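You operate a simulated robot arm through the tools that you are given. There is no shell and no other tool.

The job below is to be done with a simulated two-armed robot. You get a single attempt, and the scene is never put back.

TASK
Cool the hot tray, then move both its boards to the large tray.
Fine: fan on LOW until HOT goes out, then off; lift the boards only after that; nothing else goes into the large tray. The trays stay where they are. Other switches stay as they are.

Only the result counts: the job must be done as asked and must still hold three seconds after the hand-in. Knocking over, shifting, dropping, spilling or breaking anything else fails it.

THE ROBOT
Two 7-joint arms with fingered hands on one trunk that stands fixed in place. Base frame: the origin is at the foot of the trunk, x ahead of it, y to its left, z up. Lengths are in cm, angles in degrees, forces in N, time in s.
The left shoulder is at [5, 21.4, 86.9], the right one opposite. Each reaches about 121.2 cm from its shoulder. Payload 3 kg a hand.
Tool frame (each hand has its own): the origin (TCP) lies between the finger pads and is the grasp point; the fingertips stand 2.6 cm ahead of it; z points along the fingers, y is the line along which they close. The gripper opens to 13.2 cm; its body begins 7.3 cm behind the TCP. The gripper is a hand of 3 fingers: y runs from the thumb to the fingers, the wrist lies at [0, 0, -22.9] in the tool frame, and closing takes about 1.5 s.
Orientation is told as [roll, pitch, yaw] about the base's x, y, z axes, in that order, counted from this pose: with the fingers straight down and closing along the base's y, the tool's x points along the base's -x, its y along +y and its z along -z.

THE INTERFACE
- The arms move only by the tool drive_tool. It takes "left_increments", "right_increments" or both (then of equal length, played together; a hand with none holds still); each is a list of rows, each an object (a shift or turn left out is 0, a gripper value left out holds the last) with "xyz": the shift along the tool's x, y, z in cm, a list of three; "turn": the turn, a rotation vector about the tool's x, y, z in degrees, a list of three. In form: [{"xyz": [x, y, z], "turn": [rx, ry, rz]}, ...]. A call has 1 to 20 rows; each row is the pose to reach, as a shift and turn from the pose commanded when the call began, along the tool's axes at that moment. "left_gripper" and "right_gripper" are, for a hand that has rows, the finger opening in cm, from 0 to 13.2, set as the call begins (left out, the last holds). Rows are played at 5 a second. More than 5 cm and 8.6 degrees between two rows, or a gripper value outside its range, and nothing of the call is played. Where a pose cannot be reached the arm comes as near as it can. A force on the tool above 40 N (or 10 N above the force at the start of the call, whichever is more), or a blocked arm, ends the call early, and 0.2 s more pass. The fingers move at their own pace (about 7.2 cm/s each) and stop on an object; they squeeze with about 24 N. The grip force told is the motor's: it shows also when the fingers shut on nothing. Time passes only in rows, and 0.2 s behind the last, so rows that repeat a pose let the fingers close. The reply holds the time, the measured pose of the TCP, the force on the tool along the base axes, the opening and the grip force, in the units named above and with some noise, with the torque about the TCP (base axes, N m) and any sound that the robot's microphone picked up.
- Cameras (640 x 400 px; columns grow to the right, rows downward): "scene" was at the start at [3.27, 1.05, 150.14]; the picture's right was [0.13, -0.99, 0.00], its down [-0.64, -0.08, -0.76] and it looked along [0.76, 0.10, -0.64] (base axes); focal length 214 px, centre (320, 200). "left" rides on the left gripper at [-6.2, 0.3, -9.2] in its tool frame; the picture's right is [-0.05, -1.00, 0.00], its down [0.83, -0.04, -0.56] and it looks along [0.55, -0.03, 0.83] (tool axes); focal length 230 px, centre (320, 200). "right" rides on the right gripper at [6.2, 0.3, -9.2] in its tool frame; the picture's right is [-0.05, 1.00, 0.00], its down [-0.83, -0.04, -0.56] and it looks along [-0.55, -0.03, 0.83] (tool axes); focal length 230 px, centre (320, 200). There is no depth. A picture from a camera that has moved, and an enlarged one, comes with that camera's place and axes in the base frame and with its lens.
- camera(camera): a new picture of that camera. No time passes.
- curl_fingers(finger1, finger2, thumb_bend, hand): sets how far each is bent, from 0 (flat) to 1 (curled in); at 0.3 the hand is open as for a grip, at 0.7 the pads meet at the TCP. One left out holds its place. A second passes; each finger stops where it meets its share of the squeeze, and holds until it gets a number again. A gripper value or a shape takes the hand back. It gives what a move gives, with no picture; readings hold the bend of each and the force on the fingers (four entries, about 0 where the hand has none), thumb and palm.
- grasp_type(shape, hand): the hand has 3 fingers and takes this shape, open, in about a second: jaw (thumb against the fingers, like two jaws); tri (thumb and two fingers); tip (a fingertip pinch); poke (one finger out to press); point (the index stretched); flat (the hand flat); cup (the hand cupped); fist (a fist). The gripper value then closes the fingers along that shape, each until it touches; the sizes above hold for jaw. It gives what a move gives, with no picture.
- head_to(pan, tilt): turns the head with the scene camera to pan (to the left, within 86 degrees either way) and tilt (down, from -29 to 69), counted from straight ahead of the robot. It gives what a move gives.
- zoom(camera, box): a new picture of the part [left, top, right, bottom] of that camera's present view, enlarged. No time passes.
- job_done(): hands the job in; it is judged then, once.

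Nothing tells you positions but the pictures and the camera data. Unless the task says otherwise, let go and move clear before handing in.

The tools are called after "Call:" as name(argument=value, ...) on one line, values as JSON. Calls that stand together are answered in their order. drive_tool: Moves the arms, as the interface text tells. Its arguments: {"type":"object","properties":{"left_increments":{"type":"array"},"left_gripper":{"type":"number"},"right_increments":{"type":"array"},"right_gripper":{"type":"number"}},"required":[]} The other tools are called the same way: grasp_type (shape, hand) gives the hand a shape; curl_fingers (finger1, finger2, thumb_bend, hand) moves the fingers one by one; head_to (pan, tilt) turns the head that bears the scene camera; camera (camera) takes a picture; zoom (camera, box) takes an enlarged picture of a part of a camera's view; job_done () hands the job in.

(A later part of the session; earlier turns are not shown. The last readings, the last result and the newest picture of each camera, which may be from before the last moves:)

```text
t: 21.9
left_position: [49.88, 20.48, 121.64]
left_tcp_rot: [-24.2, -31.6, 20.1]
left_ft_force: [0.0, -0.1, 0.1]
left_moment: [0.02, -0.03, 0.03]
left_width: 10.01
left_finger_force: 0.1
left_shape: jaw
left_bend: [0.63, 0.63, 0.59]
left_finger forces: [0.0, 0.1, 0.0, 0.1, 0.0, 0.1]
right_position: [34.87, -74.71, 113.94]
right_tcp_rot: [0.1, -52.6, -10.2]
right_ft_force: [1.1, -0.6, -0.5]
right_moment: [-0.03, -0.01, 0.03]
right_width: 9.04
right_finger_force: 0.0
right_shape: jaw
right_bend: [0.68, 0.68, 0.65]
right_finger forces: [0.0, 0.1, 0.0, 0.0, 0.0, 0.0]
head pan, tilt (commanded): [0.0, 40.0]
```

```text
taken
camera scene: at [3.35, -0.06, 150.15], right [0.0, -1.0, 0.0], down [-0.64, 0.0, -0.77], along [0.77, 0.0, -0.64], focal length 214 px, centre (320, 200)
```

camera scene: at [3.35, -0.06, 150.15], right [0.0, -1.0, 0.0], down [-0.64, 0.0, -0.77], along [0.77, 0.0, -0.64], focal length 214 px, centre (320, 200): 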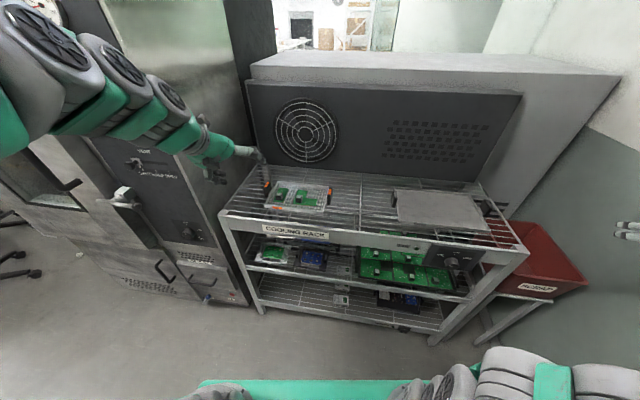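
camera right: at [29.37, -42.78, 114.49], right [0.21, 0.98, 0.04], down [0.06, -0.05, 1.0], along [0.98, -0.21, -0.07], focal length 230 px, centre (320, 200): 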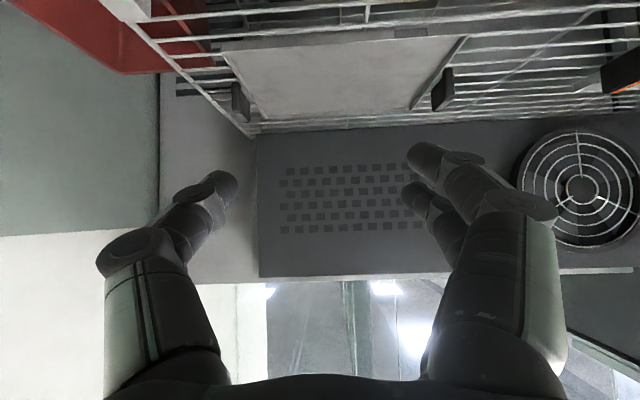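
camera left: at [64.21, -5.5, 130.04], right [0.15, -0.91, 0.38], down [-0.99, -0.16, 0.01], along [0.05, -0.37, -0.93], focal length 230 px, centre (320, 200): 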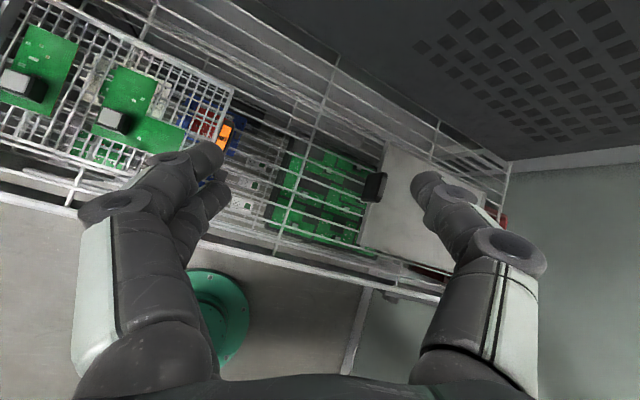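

The view is clear now, with the left arm parked at upper left. I'll refine the knob's position with fresh zooms and prepare the right hand's finger shape.

Call:
zoom(camera="scene", box=[420, 232, 492, 277])

Call:
zoom(camera="scene", box=[370, 170, 530, 270])

Call:
grasp_type(hand="right", shape="tip")

Call:
camera(camera="right")

```text
8.89 times, centred on (456, 254) of scene
camera zoom: at [3.35, -0.06, 150.15], right [0.0, -1.0, 0.0], down [-0.64, 0.0, -0.77], along [0.77, 0.0, -0.64], focal length 1906 px, centre (-889, -284)
```

zoom: 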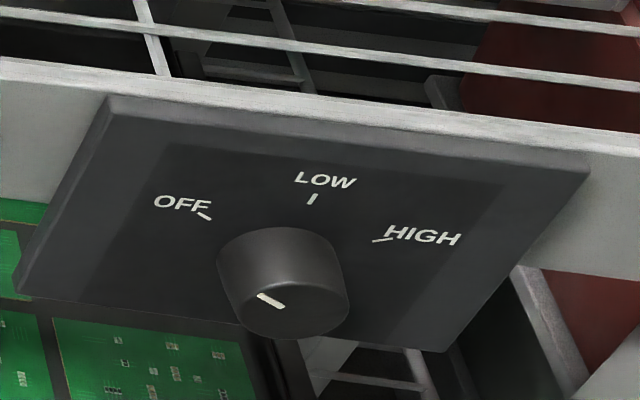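

```text
4.00 times, centred on (450, 220) of scene
camera zoom: at [3.35, -0.06, 150.15], right [0.0, -1.0, 0.0], down [-0.64, 0.0, -0.77], along [0.77, 0.0, -0.64], focal length 858 px, centre (-200, 120)
```

zoom: 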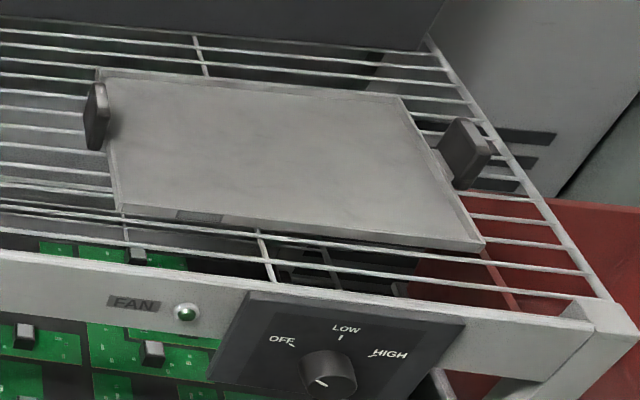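

```text
t: 22.8
left_position: [49.82, 20.36, 121.7]
left_tcp_rot: [-24.2, -31.8, 20.0]
left_ft_force: [0.5, -0.5, 0.0]
left_moment: [-0.02, 0.0, 0.0]
left_width: 10.02
left_finger_force: 0.0
left_shape: jaw
left_bend: [0.63, 0.63, 0.59]
left_finger forces: [0.0, 0.0, 0.0, 0.0, 0.0, 0.0]
right_position: [34.89, -74.68, 113.98]
right_tcp_rot: [-0.1, -52.5, -10.2]
right_ft_force: [0.3, 0.3, -0.5]
right_moment: [-0.02, -0.02, 0.0]
right_width: 13.18
right_finger_force: 0.2
right_shape: tip
right_bend: [0.3, 0.3, 0.3]
right_finger forces: [0.0, 0.0, 0.0, 0.1, 0.1, 0.0]
head pan, tilt (commanded): [0.0, 40.0]
```

```text
taken
camera right: at [24.1, -72.38, 114.66], right [0.21, 0.98, 0.04], down [0.06, -0.05, 1.0], along [0.98, -0.21, -0.07], focal length 230 px, centre (320, 200)
```

right: 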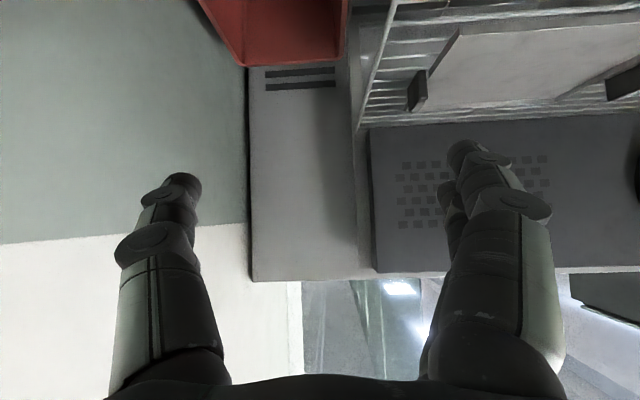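

The knob's centre on the panel comes out at about [47.5, -46.3, 85.0], sticking out 2.2 cm with a diameter of some 4.6 cm. I'll check how the tip shape closes in free air before approaching.

Call:
drive_tool(right_increments=[{"xyz": [0, 0, 0]}, {"xyz": [0, 0, 0]}, {"xyz": [0, 0, 0]}, {"xyz": [0, 0, 0]}, {"xyz": [0, 0, 0]}], right_gripper=4.6)

Call:
camera(camera="right")

Call:
zoom(camera="scene", box=[600, 210, 640, 250])

```text
t: 24.0
left_position: [49.84, 20.37, 121.71]
left_tcp_rot: [-24.2, -31.8, 20.2]
left_ft_force: [0.5, 0.1, -0.2]
left_moment: [0.0, -0.03, 0.03]
left_width: 9.99
left_finger_force: 0.0
left_shape: jaw
left_bend: [0.63, 0.63, 0.59]
left_finger forces: [0.0, 0.0, 0.0, 0.0, 0.0, 0.0]
right_position: [34.87, -74.64, 114.01]
right_tcp_rot: [0.0, -52.4, -10.2]
right_ft_force: [0.5, -0.2, -0.3]
right_moment: [-0.04, 0.02, 0.0]
right_width: 4.67
right_finger_force: 0.0
right_shape: tip
right_bend: [0.73, 0.73, 0.7]
right_finger forces: [0.0, 0.0, 0.0, 0.0, 0.0, 0.0]
head pan, tilt (commanded): [0.0, 40.0]
```

```text
taken
camera right: at [24.1, -72.38, 114.66], right [0.21, 0.98, 0.04], down [0.06, -0.05, 1.0], along [0.98, -0.21, -0.07], focal length 230 px, centre (320, 200)
```

right: 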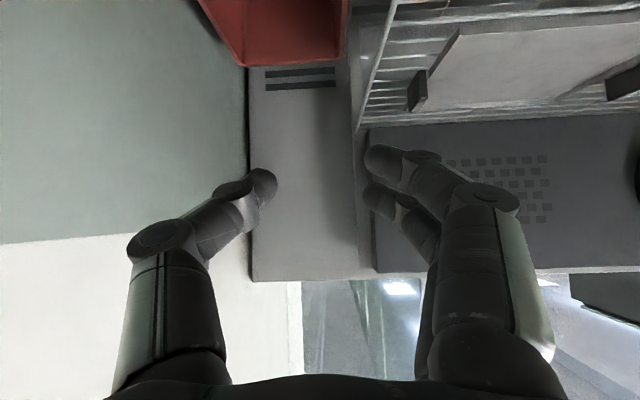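

```text
10.00 times, centred on (620, 230) of scene
camera zoom: at [3.35, -0.07, 150.16], right [0.0, -1.0, 0.0], down [-0.64, 0.0, -0.77], along [0.77, 0.0, -0.64], focal length 2145 px, centre (-2680, -100)
```

zoom: 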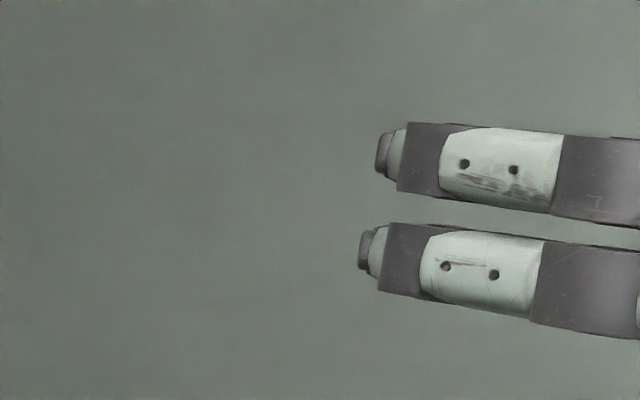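

In tip shape both fingers and thumb still close together, with the fingers about 2.4 cm apart, so I'll pinch the knob with the panel-side finger and the thumb. I'll now swing the right hand toward a pre-grasp at the upper right of the knob.

Call:
drive_tool(right_increments=[{"xyz": [1.57, 3.4, 1.23], "turn": [0, 6.5, 0]}, {"xyz": [3.15, 6.8, 2.46], "turn": [0, 13, 0]}, {"xyz": [4.72, 10.2, 3.7], "turn": [0, 19.5, 0]}, {"xyz": [6.3, 13.6, 4.93], "turn": [0, 26, 0]}, {"xyz": [7.87, 16.98, 6.16], "turn": [0, 32.5, 0]}], right_gripper=8.5)

Call:
camera(camera="scene")

Call:
camera(camera="right")

```text
t: 25.2
left_position: [49.79, 20.31, 121.76]
left_tcp_rot: [-24.3, -31.7, 20.1]
left_ft_force: [0.2, 1.2, -0.2]
left_moment: [-0.01, 0.01, -0.01]
left_width: 10.02
left_finger_force: 0.1
left_shape: jaw
left_bend: [0.63, 0.63, 0.59]
left_finger forces: [0.0, 0.1, 0.0, 0.0, 0.0, 0.0]
right_position: [38.03, -58.18, 104.0]
right_tcp_rot: [0.1, -20.0, -10.3]
right_ft_force: [0.1, 0.3, -0.3]
right_moment: [-0.01, 0.01, 0.04]
right_width: 8.49
right_finger_force: 0.1
right_shape: tip
right_bend: [0.7, 0.7, 0.68]
right_finger forces: [0.1, 0.0, 0.1, 0.1, 0.0, 0.0]
head pan, tilt (commanded): [0.0, 40.0]
```

```text
taken
camera scene: at [3.35, -0.07, 150.16], right [0.0, -1.0, 0.0], down [-0.64, 0.0, -0.77], along [0.77, 0.0, -0.64], focal length 214 px, centre (320, 200)
```

scene: 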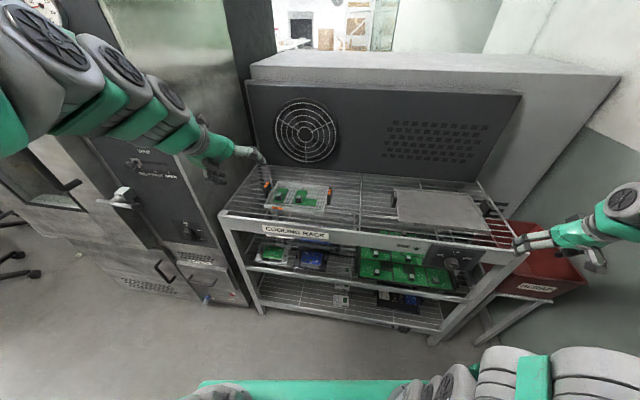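

```text
taken
camera right: at [29.34, -56.18, 110.63], right [0.23, 0.97, 0.02], down [0.57, -0.15, 0.81], along [0.79, -0.17, -0.59], focal length 230 px, centre (320, 200)
```

right: 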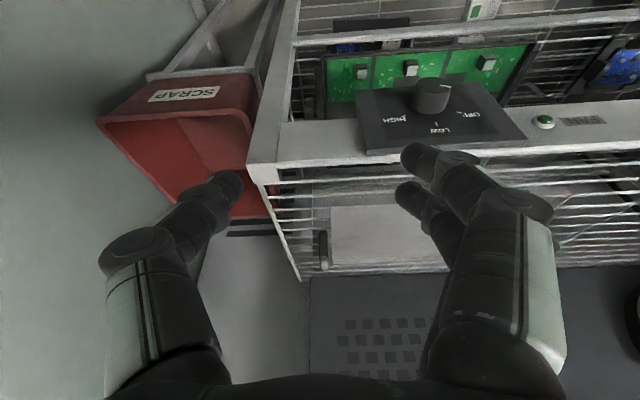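

The hand is at [38.0, -58.2, 104.0] and its camera sees the knob and panel well. I'll zoom that camera to refine the knob location.

Call:
zoom(camera="right", box=[350, 60, 530, 172])

```text
3.56 times, centred on (440, 116) of right
camera zoom: at [29.34, -56.18, 110.63], right [0.23, 0.97, 0.02], down [0.57, -0.15, 0.81], along [0.79, -0.17, -0.59], focal length 818 px, centre (-107, 499)
```

zoom: 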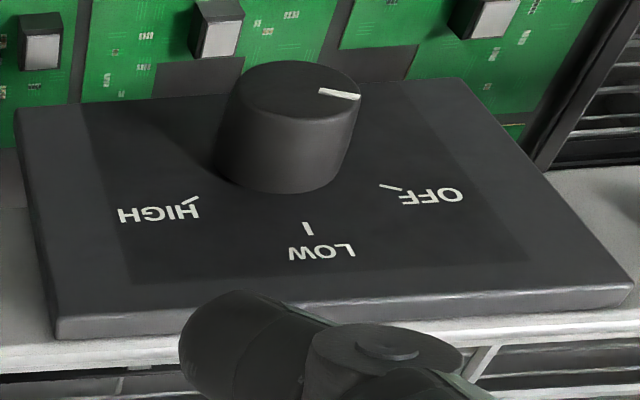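

Refined: knob axis at about [45.5, -46.3, 85.05] two cm out from the panel. I'll roll the hand 25° about the knob axis and go to a pre-grasp 9 cm back along the fingers.

Call:
drive_tool(right_increments=[{"xyz": [0.37, 1.89, 2.27], "turn": [-4.7, 0, 1.71]}, {"xyz": [0.74, 3.78, 4.54], "turn": [-9.4, 0, 3.42]}, {"xyz": [1.1, 5.66, 6.82], "turn": [-14.1, 0, 5.13]}, {"xyz": [1.47, 7.55, 9.09], "turn": [-18.8, 0, 6.84]}, {"xyz": [1.84, 9.44, 11.36], "turn": [-23.5, 0, 8.55]}, {"xyz": [1.84, 9.44, 11.36], "turn": [-23.5, 0, 8.55]}])

Call:
camera(camera="right")

Call:
zoom(camera="scene", box=[420, 200, 580, 300])

```text
t: 26.6
left_position: [49.82, 20.3, 121.7]
left_tcp_rot: [-24.2, -31.8, 20.1]
left_ft_force: [-0.9, 0.3, -0.3]
left_moment: [0.02, 0.02, 0.0]
left_width: 10.01
left_finger_force: 0.1
left_shape: jaw
left_bend: [0.63, 0.63, 0.59]
left_finger forces: [0.0, 0.1, 0.1, 0.1, 0.1, 0.0]
right_position: [41.86, -48.85, 92.74]
right_tcp_rot: [26.4, -18.0, -19.0]
right_ft_force: [0.4, -0.2, -0.4]
right_moment: [-0.01, -0.03, -0.02]
right_width: 8.45
right_finger_force: 0.1
right_shape: tip
right_bend: [0.7, 0.7, 0.68]
right_finger forces: [0.1, 0.1, 0.1, 0.0, 0.0, 0.1]
head pan, tilt (commanded): [0.0, 40.0]
```

```text
taken
camera right: at [32.59, -49.73, 98.77], right [0.21, 0.87, 0.44], down [0.51, -0.48, 0.71], along [0.83, 0.08, -0.55], focal length 230 px, centre (320, 200)
```

right: 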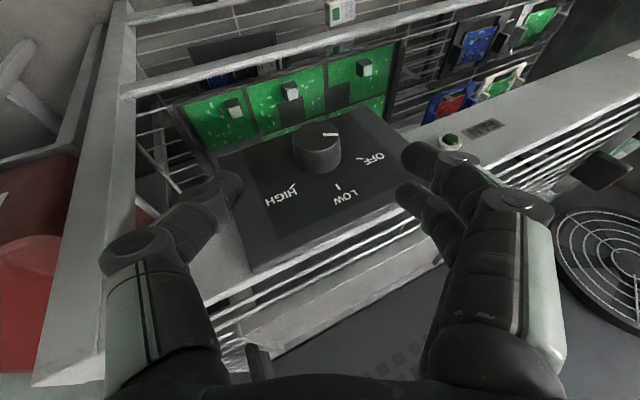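

```text
4.00 times, centred on (500, 250) of scene
camera zoom: at [3.35, -0.07, 150.16], right [0.0, -1.0, 0.0], down [-0.64, 0.0, -0.77], along [0.77, 0.0, -0.64], focal length 858 px, centre (-400, 0)
```

zoom: 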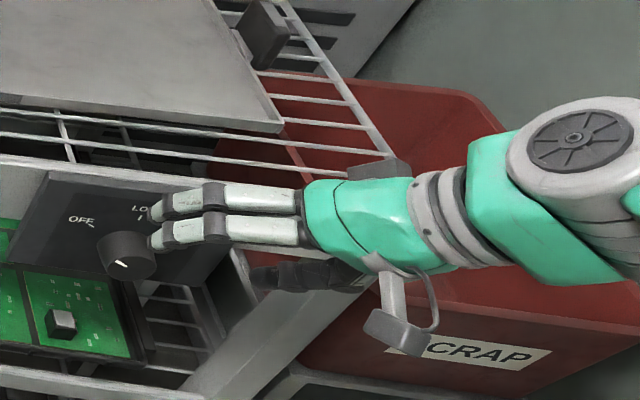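

The knob sits centred between thumb and fingers. I'll advance 6 cm along the fingers and look again.

Call:
drive_tool(right_increments=[{"xyz": [0, 0, 2]}, {"xyz": [0, 0, 4]}, {"xyz": [0, 0, 6]}, {"xyz": [0, 0, 6]}])

Call:
camera(camera="right")

Call:
zoom(camera="scene", box=[420, 220, 516, 280])

```text
t: 27.6
left_position: [49.76, 20.35, 121.68]
left_tcp_rot: [-24.2, -31.7, 20.2]
left_ft_force: [-0.7, -0.3, 0.5]
left_moment: [-0.03, 0.03, -0.01]
left_width: 10.0
left_finger_force: 0.0
left_shape: jaw
left_bend: [0.63, 0.63, 0.59]
left_finger forces: [0.0, 0.1, 0.0, 0.0, 0.1, 0.0]
right_position: [44.45, -46.9, 87.48]
right_tcp_rot: [26.3, -17.9, -18.8]
right_ft_force: [0.4, 0.9, 0.2]
right_moment: [-0.01, -0.01, -0.01]
right_width: 8.49
right_finger_force: 0.1
right_shape: tip
right_bend: [0.7, 0.7, 0.68]
right_finger forces: [0.0, 0.0, 0.0, 0.0, 0.1, 0.0]
head pan, tilt (commanded): [0.0, 40.0]
```

```text
taken
camera right: at [35.21, -47.77, 93.59], right [0.21, 0.87, 0.44], down [0.51, -0.48, 0.71], along [0.83, 0.08, -0.55], focal length 230 px, centre (320, 200)
```

right: 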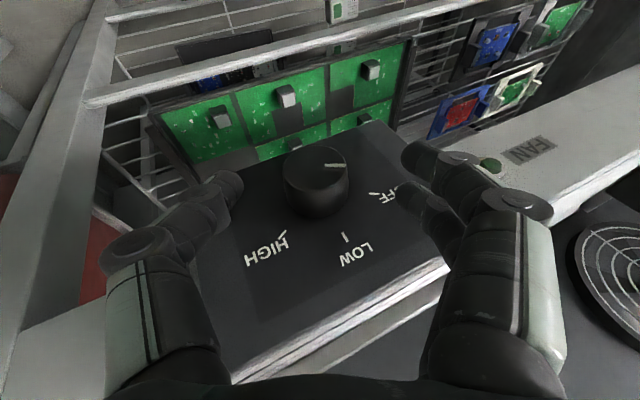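

```text
6.67 times, centred on (468, 250) of scene
camera zoom: at [3.35, -0.07, 150.16], right [0.0, -1.0, 0.0], down [-0.64, 0.0, -0.77], along [0.77, 0.0, -0.64], focal length 1430 px, centre (-667, -133)
```

zoom: 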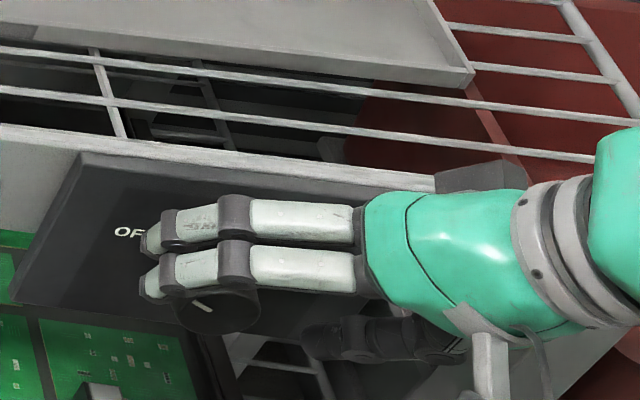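

Well aligned; the last 3 cm with a tiny sideways correction, then I'll check clearance to the panel.

Call:
drive_tool(right_increments=[{"xyz": [0, -0.2, 1]}, {"xyz": [0, -0.36, 2]}, {"xyz": [0, -0.36, 2.7]}, {"xyz": [0, -0.36, 2.7]}])

Call:
camera(camera="right")

Call:
zoom(camera="scene", box=[420, 220, 516, 280])

```text
t: 28.6
left_position: [49.82, 20.44, 121.64]
left_tcp_rot: [-24.2, -31.8, 20.1]
left_ft_force: [0.5, 0.1, -0.4]
left_moment: [0.01, 0.02, 0.01]
left_width: 10.01
left_finger_force: 0.1
left_shape: jaw
left_bend: [0.63, 0.63, 0.59]
left_finger forces: [0.0, 0.0, 0.0, 0.0, 0.0, 0.0]
right_position: [45.43, -46.61, 84.95]
right_tcp_rot: [26.4, -18.1, -19.0]
right_ft_force: [0.9, 0.7, 0.1]
right_moment: [0.0, 0.01, -0.02]
right_width: 8.47
right_finger_force: 0.0
right_shape: tip
right_bend: [0.7, 0.7, 0.68]
right_finger forces: [0.0, 0.1, 0.1, 0.0, 0.1, 0.0]
head pan, tilt (commanded): [0.0, 40.0]
```

```text
taken
camera right: at [36.25, -47.41, 91.06], right [0.21, 0.87, 0.44], down [0.51, -0.48, 0.71], along [0.83, 0.08, -0.55], focal length 230 px, centre (320, 200)
```

right: 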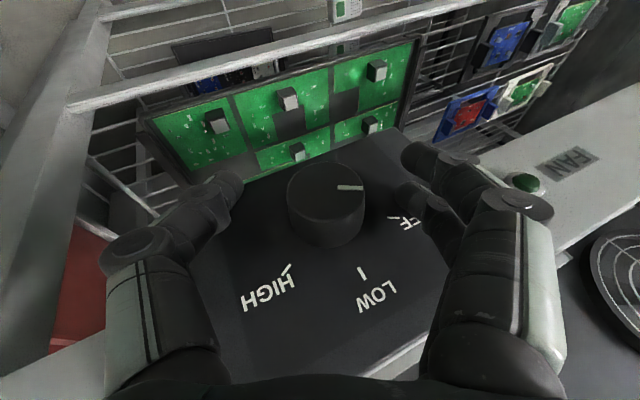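

```text
6.67 times, centred on (468, 250) of scene
camera zoom: at [3.35, -0.07, 150.16], right [0.0, -1.0, 0.0], down [-0.64, 0.0, -0.77], along [0.77, 0.0, -0.64], focal length 1430 px, centre (-667, -133)
```

zoom: 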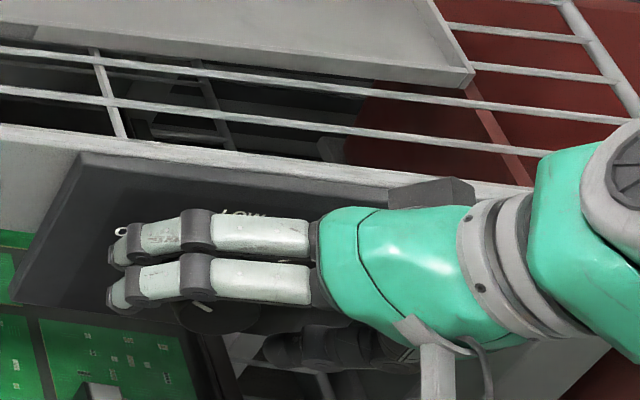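

The fingers bracket the knob with the panel clear. I'll centre by a quarter centimetre and close on the knob.

Call:
drive_tool(right_increments=[{"xyz": [0, 0.25, 0.2]}, {"xyz": [0, 0.25, 0.2]}])

Call:
drive_tool(right_increments=[{"xyz": [0, 0, 0]}, {"xyz": [0, 0, 0]}, {"xyz": [0, 0, 0]}, {"xyz": [0, 0, 0]}, {"xyz": [0, 0, 0]}, {"xyz": [0, 0, 0]}, {"xyz": [0, 0, 0]}], right_gripper=2)

Call:
camera(camera="right")

```text
t: 29.2
left_position: [49.85, 20.36, 121.64]
left_tcp_rot: [-24.3, -31.6, 20.1]
left_ft_force: [0.1, 0.2, -0.1]
left_moment: [-0.02, 0.0, 0.03]
left_width: 10.03
left_finger_force: 0.1
left_shape: jaw
left_bend: [0.63, 0.63, 0.59]
left_finger forces: [0.0, 0.0, 0.0, 0.1, 0.0, 0.0]
right_position: [45.51, -46.34, 85.01]
right_tcp_rot: [26.3, -18.0, -19.1]
right_ft_force: [-2.0, 0.5, 0.2]
right_moment: [-0.03, 0.01, 0.1]
right_width: 8.44
right_finger_force: 0.1
right_shape: tip
right_bend: [0.7, 0.7, 0.68]
right_finger forces: [0.0, 1.6, 0.0, 0.0, 0.0, 0.0]
head pan, tilt (commanded): [0.0, 40.0]
```

```text
t: 30.8
left_position: [49.78, 20.4, 121.62]
left_tcp_rot: [-24.1, -31.8, 20.1]
left_ft_force: [-0.2, 0.4, -0.1]
left_moment: [0.0, -0.03, 0.02]
left_width: 10.06
left_finger_force: 0.1
left_shape: jaw
left_bend: [0.63, 0.63, 0.59]
left_finger forces: [0.0, 0.0, 0.0, 0.0, 0.0, 0.0]
right_position: [45.54, -46.32, 84.84]
right_tcp_rot: [26.3, -18.0, -18.9]
right_ft_force: [-3.5, 6.8, -12.9]
right_moment: [0.1, 0.13, 0.22]
right_width: 2.59
right_finger_force: 24.0
right_shape: tip
right_bend: [0.73, 0.73, 0.7]
right_finger forces: [10.9, 11.8, 0.0, 0.1, 22.2, 0.0]
head pan, tilt (commanded): [0.0, 40.0]
```

```text
taken
camera right: at [36.33, -47.1, 91.02], right [0.21, 0.87, 0.44], down [0.51, -0.48, 0.71], along [0.83, 0.08, -0.55], focal length 230 px, centre (320, 200)
```

right: 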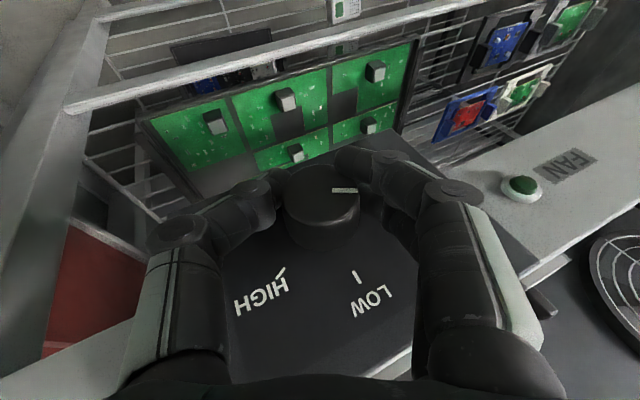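

Both fingers and the thumb grip the knob firmly (24 N). I'll turn it clockwise about its axis toward LOW, first 30°, and look.

Call:
drive_tool(right_increments=[{"turn": [-4.7, 0, 1.71]}, {"turn": [-9.4, 0, 3.42]}, {"turn": [-14.1, 0, 5.13]}, {"turn": [-18.8, 0, 6.84]}, {"turn": [-23.5, 0, 8.55]}, {"turn": [-28.2, 0, 10.26]}])

Call:
camera(camera="right")

Call:
zoom(camera="scene", box=[380, 220, 508, 300])

```text
t: 32.2
left_position: [49.91, 20.43, 121.68]
left_tcp_rot: [-24.2, -31.8, 20.2]
left_ft_force: [0.2, 0.4, -0.5]
left_moment: [0.01, -0.01, -0.01]
left_width: 10.03
left_finger_force: 0.1
left_shape: jaw
left_bend: [0.63, 0.63, 0.59]
left_finger forces: [0.0, 0.0, 0.1, 0.0, 0.0, 0.1]
right_position: [45.53, -46.31, 85.0]
right_tcp_rot: [56.7, -11.4, -26.8]
right_ft_force: [-1.8, 0.8, -16.2]
right_moment: [-0.02, 0.03, 0.15]
right_width: 2.35
right_finger_force: 24.2
right_shape: tip
right_bend: [0.75, 0.73, 0.7]
right_finger forces: [8.8, 8.9, 0.0, 0.0, 26.9, 0.0]
head pan, tilt (commanded): [0.0, 40.0]
```

```text
taken
camera right: at [35.74, -49.79, 88.99], right [0.15, 0.54, 0.83], down [0.46, -0.78, 0.43], along [0.88, 0.32, -0.36], focal length 230 px, centre (320, 200)
```

right: 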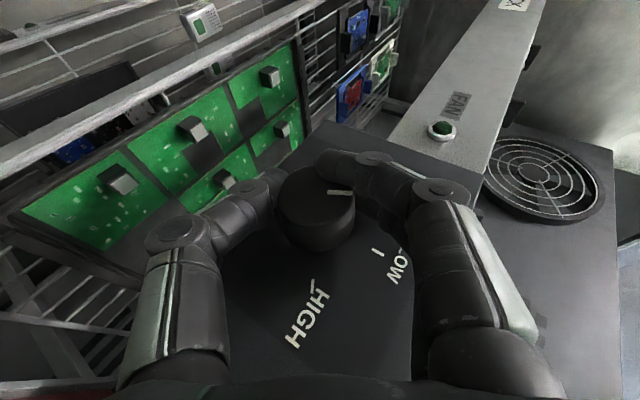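

```text
5.00 times, centred on (444, 260) of scene
camera zoom: at [3.36, -0.09, 150.16], right [0.0, -1.0, 0.0], down [-0.64, 0.0, -0.77], along [0.77, 0.0, -0.64], focal length 1072 px, centre (-300, -100)
```

zoom: 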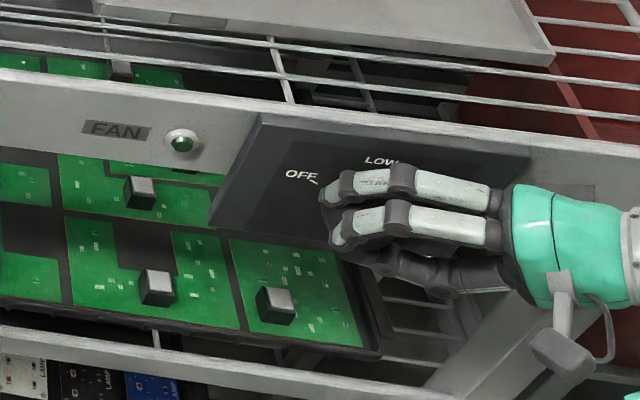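

The knob is turning with the hand without slipping. I'll turn another 25° and look at the pointer and lamp.

Call:
drive_tool(right_increments=[{"turn": [-4.7, 0, 1.71]}, {"turn": [-9.4, 0, 3.42]}, {"turn": [-14.1, 0, 5.13]}, {"turn": [-18.8, 0, 6.84]}, {"turn": [-23.5, 0, 8.55]}])

Call:
camera(camera="right")

Call:
zoom(camera="scene", box=[380, 220, 508, 300])

```text
t: 33.4
left_position: [49.92, 20.52, 121.61]
left_tcp_rot: [-24.3, -31.7, 20.1]
left_ft_force: [-0.2, 0.8, 0.7]
left_moment: [0.01, 0.01, 0.01]
left_width: 10.02
left_finger_force: 0.1
left_shape: jaw
left_bend: [0.63, 0.63, 0.59]
left_finger forces: [0.0, 0.1, 0.0, 0.1, 0.1, 0.0]
right_position: [45.44, -46.31, 85.0]
right_tcp_rot: [80.6, -3.5, -29.9]
right_ft_force: [-6.3, 0.2, -16.8]
right_moment: [-0.07, 0.02, 0.03]
right_width: 2.36
right_finger_force: 24.0
right_shape: tip
right_bend: [0.75, 0.74, 0.7]
right_finger forces: [6.3, 8.9, 0.1, 0.0, 28.3, 0.0]
head pan, tilt (commanded): [0.0, 40.0]
```

```text
taken
camera right: at [35.55, -50.96, 86.43], right [0.08, 0.14, 0.99], down [0.44, -0.89, 0.1], along [0.9, 0.43, -0.13], focal length 230 px, centre (320, 200)
```

right: 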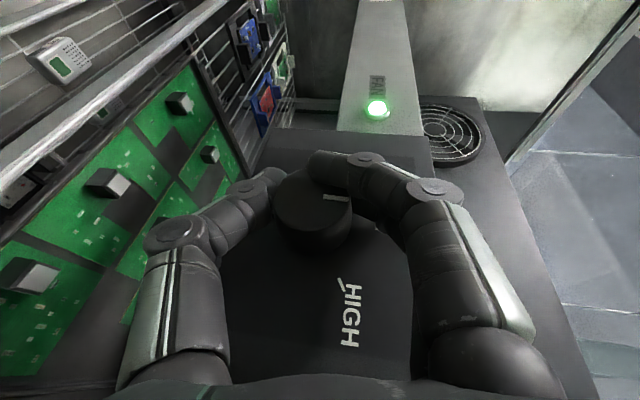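

```text
5.00 times, centred on (444, 260) of scene
camera zoom: at [3.36, -0.09, 150.16], right [0.0, -1.0, 0.0], down [-0.64, 0.0, -0.77], along [0.77, 0.0, -0.64], focal length 1072 px, centre (-300, -100)
```

zoom: 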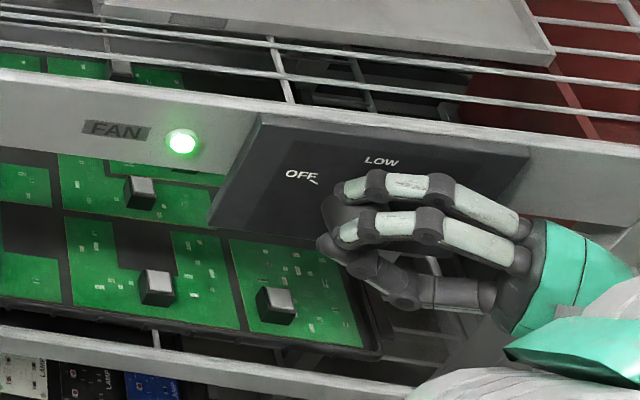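

The fan lamp lit up. I'll check the pointer closely before letting go.

Call:
zoom(camera="right", box=[240, 140, 400, 240])

Call:
zoom(camera="scene", box=[430, 240, 494, 280])

Call:
zoom(camera="scene", box=[250, 170, 346, 230])

```text
4.00 times, centred on (320, 190) of right
camera zoom: at [35.55, -50.96, 86.43], right [0.08, 0.14, 0.99], down [0.44, -0.89, 0.1], along [0.9, 0.43, -0.13], focal length 920 px, centre (320, 240)
```

zoom: 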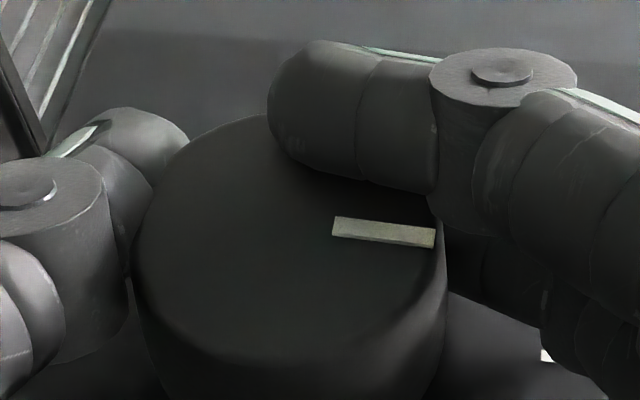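

```text
10.00 times, centred on (462, 260) of scene
camera zoom: at [3.36, -0.09, 150.16], right [0.0, -1.0, 0.0], down [-0.64, 0.0, -0.77], along [0.77, 0.0, -0.64], focal length 2145 px, centre (-1100, -400)
```

zoom: 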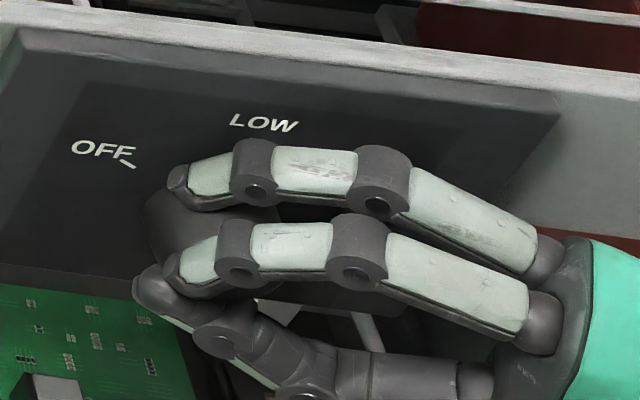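

```text
6.67 times, centred on (298, 200) of scene
camera zoom: at [3.36, -0.09, 150.16], right [0.0, -1.0, 0.0], down [-0.64, 0.0, -0.77], along [0.77, 0.0, -0.64], focal length 1430 px, centre (467, 200)
```

zoom: 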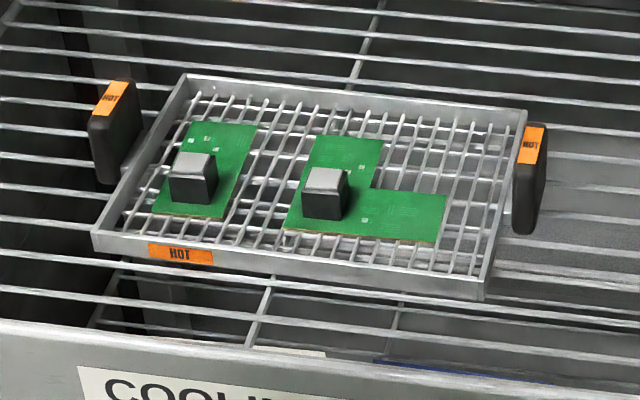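

The pointer stands exactly at LOW and the fan runs. I'll keep holding the knob still and wait, watching the HOT labels.

Call:
drive_tool(right_increments=[{"xyz": [0, 0, 0]}, {"xyz": [0, 0, 0]}, {"xyz": [0, 0, 0]}, {"xyz": [0, 0, 0]}, {"xyz": [0, 0, 0]}, {"xyz": [0, 0, 0]}, {"xyz": [0, 0, 0]}, {"xyz": [0, 0, 0]}, {"xyz": [0, 0, 0]}, {"xyz": [0, 0, 0]}, {"xyz": [0, 0, 0]}, {"xyz": [0, 0, 0]}, {"xyz": [0, 0, 0]}, {"xyz": [0, 0, 0]}, {"xyz": [0, 0, 0]}, {"xyz": [0, 0, 0]}, {"xyz": [0, 0, 0]}, {"xyz": [0, 0, 0]}, {"xyz": [0, 0, 0]}, {"xyz": [0, 0, 0]}])

Call:
zoom(camera="scene", box=[250, 170, 346, 230])

```text
t: 37.6
left_position: [49.83, 20.45, 121.71]
left_tcp_rot: [-24.2, -31.7, 20.1]
left_ft_force: [0.3, 0.0, 0.0]
left_moment: [-0.02, -0.05, -0.01]
left_width: 10.02
left_finger_force: 0.2
left_shape: jaw
left_bend: [0.63, 0.63, 0.59]
left_finger forces: [0.1, 0.0, 0.0, 0.1, 0.0, 0.1]
right_position: [45.42, -46.23, 85.07]
right_tcp_rot: [80.6, -3.4, -30.0]
right_ft_force: [-9.4, 1.1, -18.6]
right_moment: [-0.04, 0.1, 0.09]
right_width: 2.37
right_finger_force: 23.9
right_shape: tip
right_bend: [0.75, 0.75, 0.7]
right_finger forces: [6.8, 8.7, 0.0, 0.1, 29.5, 0.0]
head pan, tilt (commanded): [0.0, 40.0]
```

```text
6.67 times, centred on (298, 200) of scene
camera zoom: at [3.35, -0.08, 150.16], right [0.0, -1.0, 0.0], down [-0.64, 0.0, -0.77], along [0.77, 0.0, -0.64], focal length 1430 px, centre (467, 200)
```

zoom: 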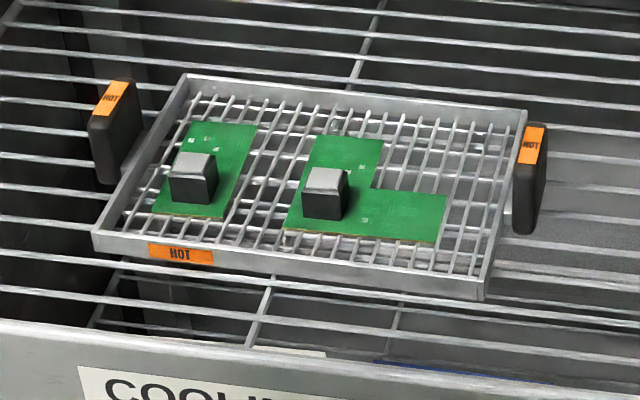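

Still HOT. I'll keep waiting in longer stretches.

Call:
drive_tool(right_increments=[{"xyz": [0, 0, 0]}, {"xyz": [0, 0, 0]}, {"xyz": [0, 0, 0]}, {"xyz": [0, 0, 0]}, {"xyz": [0, 0, 0]}, {"xyz": [0, 0, 0]}, {"xyz": [0, 0, 0]}, {"xyz": [0, 0, 0]}, {"xyz": [0, 0, 0]}, {"xyz": [0, 0, 0]}, {"xyz": [0, 0, 0]}, {"xyz": [0, 0, 0]}, {"xyz": [0, 0, 0]}, {"xyz": [0, 0, 0]}, {"xyz": [0, 0, 0]}, {"xyz": [0, 0, 0]}, {"xyz": [0, 0, 0]}, {"xyz": [0, 0, 0]}, {"xyz": [0, 0, 0]}, {"xyz": [0, 0, 0]}])

Call:
zoom(camera="scene", box=[250, 170, 346, 230])

Call:
drive_tool(right_increments=[{"xyz": [0, 0, 0]}, {"xyz": [0, 0, 0]}, {"xyz": [0, 0, 0]}, {"xyz": [0, 0, 0]}, {"xyz": [0, 0, 0]}, {"xyz": [0, 0, 0]}, {"xyz": [0, 0, 0]}, {"xyz": [0, 0, 0]}, {"xyz": [0, 0, 0]}, {"xyz": [0, 0, 0]}, {"xyz": [0, 0, 0]}, {"xyz": [0, 0, 0]}, {"xyz": [0, 0, 0]}, {"xyz": [0, 0, 0]}, {"xyz": [0, 0, 0]}, {"xyz": [0, 0, 0]}, {"xyz": [0, 0, 0]}, {"xyz": [0, 0, 0]}, {"xyz": [0, 0, 0]}, {"xyz": [0, 0, 0]}])

Call:
zoom(camera="scene", box=[250, 170, 346, 230])

Call:
zoom(camera="right", box=[240, 80, 400, 240])

```text
t: 41.8
left_position: [49.77, 20.38, 121.65]
left_tcp_rot: [-24.2, -31.8, 20.1]
left_ft_force: [-0.1, 0.8, 0.2]
left_moment: [0.02, 0.02, 0.01]
left_width: 10.02
left_finger_force: 0.1
left_shape: jaw
left_bend: [0.63, 0.63, 0.59]
left_finger forces: [0.0, 0.0, 0.1, 0.0, 0.1, 0.0]
right_position: [45.4, -46.13, 85.01]
right_tcp_rot: [80.5, -3.4, -29.9]
right_ft_force: [-8.1, 1.5, -18.2]
right_moment: [-0.07, 0.07, 0.09]
right_width: 2.38
right_finger_force: 23.5
right_shape: tip
right_bend: [0.75, 0.75, 0.7]
right_finger forces: [6.7, 8.7, 0.1, 0.1, 29.6, 0.1]
head pan, tilt (commanded): [0.0, 40.0]
```

```text
6.67 times, centred on (298, 200) of scene
camera zoom: at [3.35, -0.08, 150.16], right [0.0, -1.0, 0.0], down [-0.64, 0.0, -0.77], along [0.77, 0.0, -0.64], focal length 1430 px, centre (467, 200)
```

zoom: 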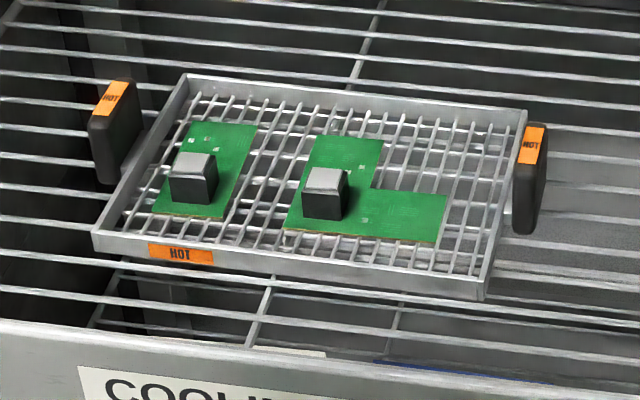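

```text
t: 46.0
left_position: [49.76, 20.34, 121.78]
left_tcp_rot: [-24.1, -31.7, 20.2]
left_ft_force: [0.3, 0.1, -0.2]
left_moment: [0.03, -0.02, 0.05]
left_width: 10.04
left_finger_force: 0.1
left_shape: jaw
left_bend: [0.63, 0.63, 0.59]
left_finger forces: [0.0, 0.0, 0.0, 0.1, 0.0, 0.1]
right_position: [45.46, -46.25, 84.95]
right_tcp_rot: [80.7, -3.4, -29.9]
right_ft_force: [-8.6, 2.2, -18.2]
right_moment: [-0.01, 0.07, 0.12]
right_width: 2.4
right_finger_force: 24.2
right_shape: tip
right_bend: [0.75, 0.75, 0.7]
right_finger forces: [6.5, 8.8, 0.0, 0.0, 29.5, 0.0]
head pan, tilt (commanded): [0.0, 40.0]
```

```text
6.67 times, centred on (298, 200) of scene
camera zoom: at [3.36, -0.08, 150.16], right [0.0, -1.0, 0.0], down [-0.64, 0.0, -0.77], along [0.77, 0.0, -0.64], focal length 1430 px, centre (467, 200)
```

zoom: 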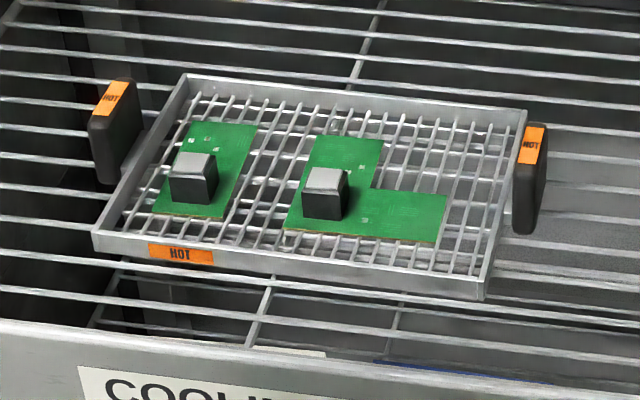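

```text
2.50 times, centred on (320, 160) of right
camera zoom: at [35.56, -50.94, 86.46], right [0.08, 0.14, 0.99], down [0.44, -0.89, 0.1], along [0.9, 0.43, -0.13], focal length 575 px, centre (320, 300)
```

zoom: 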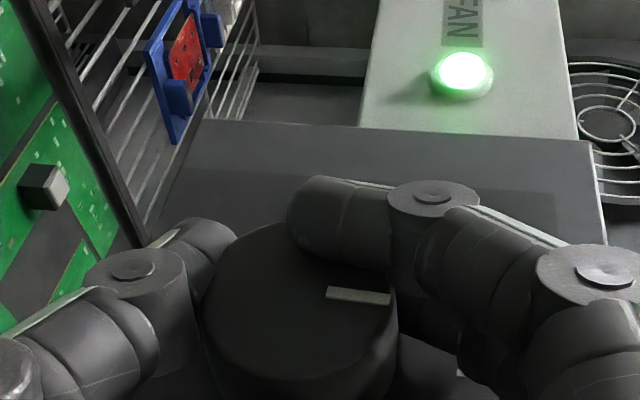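

The knob is steady at LOW with the lamp on; labels still show HOT. I'll wait on.

Call:
drive_tool(right_increments=[{"xyz": [0, 0, 0]}, {"xyz": [0, 0, 0]}, {"xyz": [0, 0, 0]}, {"xyz": [0, 0, 0]}, {"xyz": [0, 0, 0]}, {"xyz": [0, 0, 0]}, {"xyz": [0, 0, 0]}, {"xyz": [0, 0, 0]}, {"xyz": [0, 0, 0]}, {"xyz": [0, 0, 0]}, {"xyz": [0, 0, 0]}, {"xyz": [0, 0, 0]}, {"xyz": [0, 0, 0]}, {"xyz": [0, 0, 0]}, {"xyz": [0, 0, 0]}, {"xyz": [0, 0, 0]}, {"xyz": [0, 0, 0]}, {"xyz": [0, 0, 0]}, {"xyz": [0, 0, 0]}, {"xyz": [0, 0, 0]}])

Call:
zoom(camera="scene", box=[250, 170, 346, 230])

Call:
drive_tool(right_increments=[{"xyz": [0, 0, 0]}, {"xyz": [0, 0, 0]}, {"xyz": [0, 0, 0]}, {"xyz": [0, 0, 0]}, {"xyz": [0, 0, 0]}, {"xyz": [0, 0, 0]}, {"xyz": [0, 0, 0]}, {"xyz": [0, 0, 0]}, {"xyz": [0, 0, 0]}, {"xyz": [0, 0, 0]}, {"xyz": [0, 0, 0]}, {"xyz": [0, 0, 0]}, {"xyz": [0, 0, 0]}, {"xyz": [0, 0, 0]}, {"xyz": [0, 0, 0]}, {"xyz": [0, 0, 0]}, {"xyz": [0, 0, 0]}, {"xyz": [0, 0, 0]}, {"xyz": [0, 0, 0]}, {"xyz": [0, 0, 0]}])

Call:
zoom(camera="scene", box=[250, 170, 346, 230])

```text
t: 50.2
left_position: [49.83, 20.45, 121.65]
left_tcp_rot: [-24.2, -31.6, 20.1]
left_ft_force: [0.2, 0.5, 0.2]
left_moment: [0.01, -0.04, 0.04]
left_width: 10.01
left_finger_force: 0.0
left_shape: jaw
left_bend: [0.63, 0.63, 0.59]
left_finger forces: [0.1, 0.0, 0.0, 0.0, 0.0, 0.0]
right_position: [45.47, -46.24, 84.89]
right_tcp_rot: [80.6, -3.3, -29.8]
right_ft_force: [-8.0, 4.0, -18.8]
right_moment: [-0.01, 0.1, 0.08]
right_width: 2.39
right_finger_force: 23.9
right_shape: tip
right_bend: [0.75, 0.75, 0.7]
right_finger forces: [7.0, 8.8, 0.1, 0.1, 29.6, 0.0]
head pan, tilt (commanded): [0.0, 40.0]
```

```text
6.67 times, centred on (298, 200) of scene
camera zoom: at [3.36, -0.08, 150.16], right [0.0, -1.0, 0.0], down [-0.64, 0.0, -0.77], along [0.77, 0.0, -0.64], focal length 1430 px, centre (467, 200)
```

zoom: 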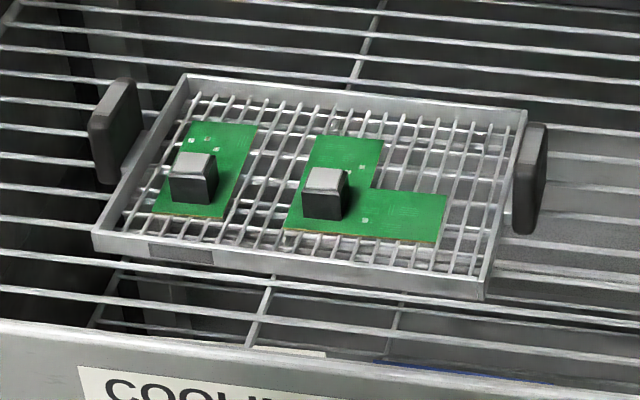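

```text
t: 54.4
left_position: [49.88, 20.42, 121.66]
left_tcp_rot: [-24.2, -31.7, 20.1]
left_ft_force: [0.1, 0.2, -0.4]
left_moment: [0.0, 0.03, -0.01]
left_width: 10.01
left_finger_force: 0.1
left_shape: jaw
left_bend: [0.63, 0.63, 0.59]
left_finger forces: [0.1, 0.1, 0.0, 0.0, 0.0, 0.1]
right_position: [45.42, -46.2, 85.01]
right_tcp_rot: [80.6, -3.4, -29.9]
right_ft_force: [-7.7, 4.4, -19.3]
right_moment: [-0.03, 0.06, 0.11]
right_width: 2.38
right_finger_force: 24.4
right_shape: tip
right_bend: [0.75, 0.75, 0.7]
right_finger forces: [6.5, 8.9, 0.1, 0.1, 29.5, 0.1]
head pan, tilt (commanded): [0.0, 40.0]
```

```text
6.67 times, centred on (298, 200) of scene
camera zoom: at [3.36, -0.08, 150.16], right [0.0, -1.0, 0.0], down [-0.64, 0.0, -0.77], along [0.77, 0.0, -0.64], focal length 1430 px, centre (467, 200)
```

zoom: 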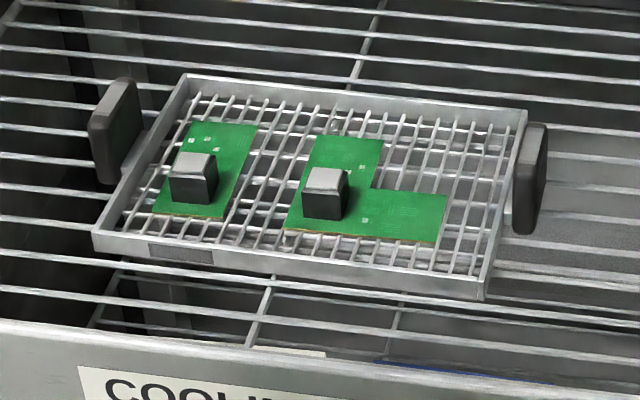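

HOT has gone out on all labels. Now I'll turn the knob back counter-clockwise to OFF.

Call:
drive_tool(right_increments=[{"turn": [6.58, 0, -2.39]}, {"turn": [13.16, 0, -4.79]}, {"turn": [19.74, 0, -7.18]}, {"turn": [26.32, 0, -9.58]}, {"turn": [32.9, 0, -11.97]}, {"turn": [39.48, 0, -14.36]}, {"turn": [46.06, 0, -16.76]}, {"turn": [52.6, 0, -19.15]}])

Call:
camera(camera="right")

Call:
zoom(camera="scene", box=[380, 220, 508, 300])

```text
t: 56.3
left_position: [49.88, 20.32, 121.7]
left_tcp_rot: [-24.2, -31.6, 20.0]
left_ft_force: [-0.9, 0.1, -0.7]
left_moment: [0.0, 0.02, -0.02]
left_width: 10.01
left_finger_force: 0.1
left_shape: jaw
left_bend: [0.63, 0.63, 0.59]
left_finger forces: [0.0, 0.1, 0.1, 0.0, 0.0, 0.1]
right_position: [45.16, -46.06, 85.0]
right_tcp_rot: [25.8, -18.1, -18.6]
right_ft_force: [7.7, 1.6, -21.9]
right_moment: [0.0, 0.05, 0.24]
right_width: 1.98
right_finger_force: 24.0
right_shape: tip
right_bend: [0.76, 0.72, 0.7]
right_finger forces: [0.1, 13.1, 0.1, 0.0, 22.1, 0.0]
head pan, tilt (commanded): [0.0, 40.0]
stopped in row 8 (right hand): the force on the tool passed its limit at 44 N (the readings are from after the stop); the commanded pose is now the measured one
```

```text
taken
camera right: at [36.17, -47.03, 91.09], right [0.21, 0.88, 0.43], down [0.52, -0.47, 0.71], along [0.83, 0.08, -0.55], focal length 230 px, centre (320, 200)
```

right: 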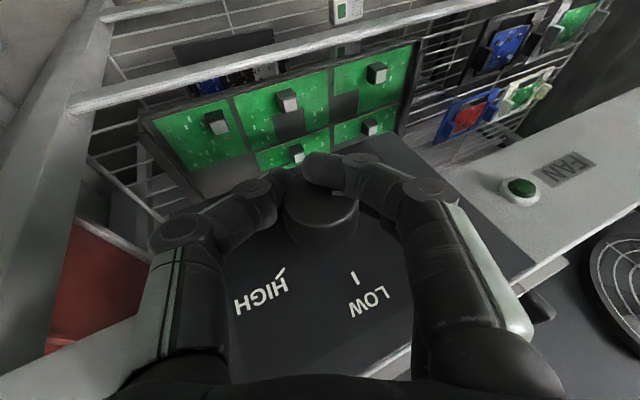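

```text
5.00 times, centred on (444, 260) of scene
camera zoom: at [3.38, -0.1, 150.16], right [0.0, -1.0, 0.0], down [-0.64, 0.0, -0.77], along [0.77, 0.0, -0.64], focal length 1072 px, centre (-300, -100)
```

zoom: 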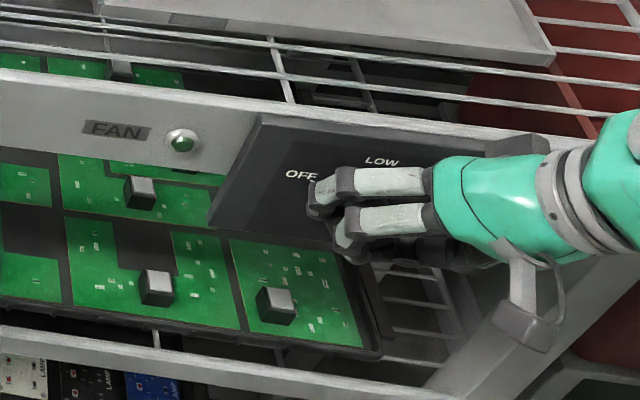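

The lamp is out and the knob has reached its OFF stop. I'll open the fingers and check the pointer.

Call:
drive_tool(right_increments=[{"xyz": [0, 0, 0]}, {"xyz": [0, 0, 0]}, {"xyz": [0, 0, 0]}, {"xyz": [0, 0, 0]}, {"xyz": [0, 0, 0]}, {"xyz": [0, 0, 0]}], right_gripper=8.5)

Call:
zoom(camera="right", box=[200, 120, 440, 320])

```text
t: 57.7
left_position: [49.85, 20.5, 121.76]
left_tcp_rot: [-24.2, -31.7, 20.1]
left_ft_force: [-0.4, -0.1, 0.1]
left_moment: [0.01, -0.03, -0.02]
left_width: 10.01
left_finger_force: 0.1
left_shape: jaw
left_bend: [0.63, 0.63, 0.59]
left_finger forces: [0.0, 0.0, 0.0, 0.1, 0.0, 0.1]
right_position: [45.35, -46.2, 85.05]
right_tcp_rot: [25.8, -18.1, -18.7]
right_ft_force: [0.5, 0.9, 0.4]
right_moment: [-0.05, 0.01, -0.03]
right_width: 8.44
right_finger_force: 0.0
right_shape: tip
right_bend: [0.7, 0.7, 0.68]
right_finger forces: [0.0, 0.0, 0.0, 0.0, 0.0, 0.1]
head pan, tilt (commanded): [0.0, 40.0]
```

```text
2.00 times, centred on (320, 220) of right
camera zoom: at [36.16, -47.01, 91.14], right [0.21, 0.88, 0.43], down [0.52, -0.47, 0.71], along [0.83, 0.07, -0.55], focal length 460 px, centre (320, 160)
```

zoom: 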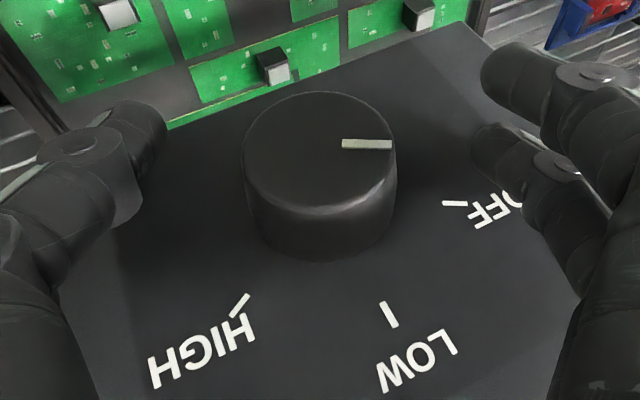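

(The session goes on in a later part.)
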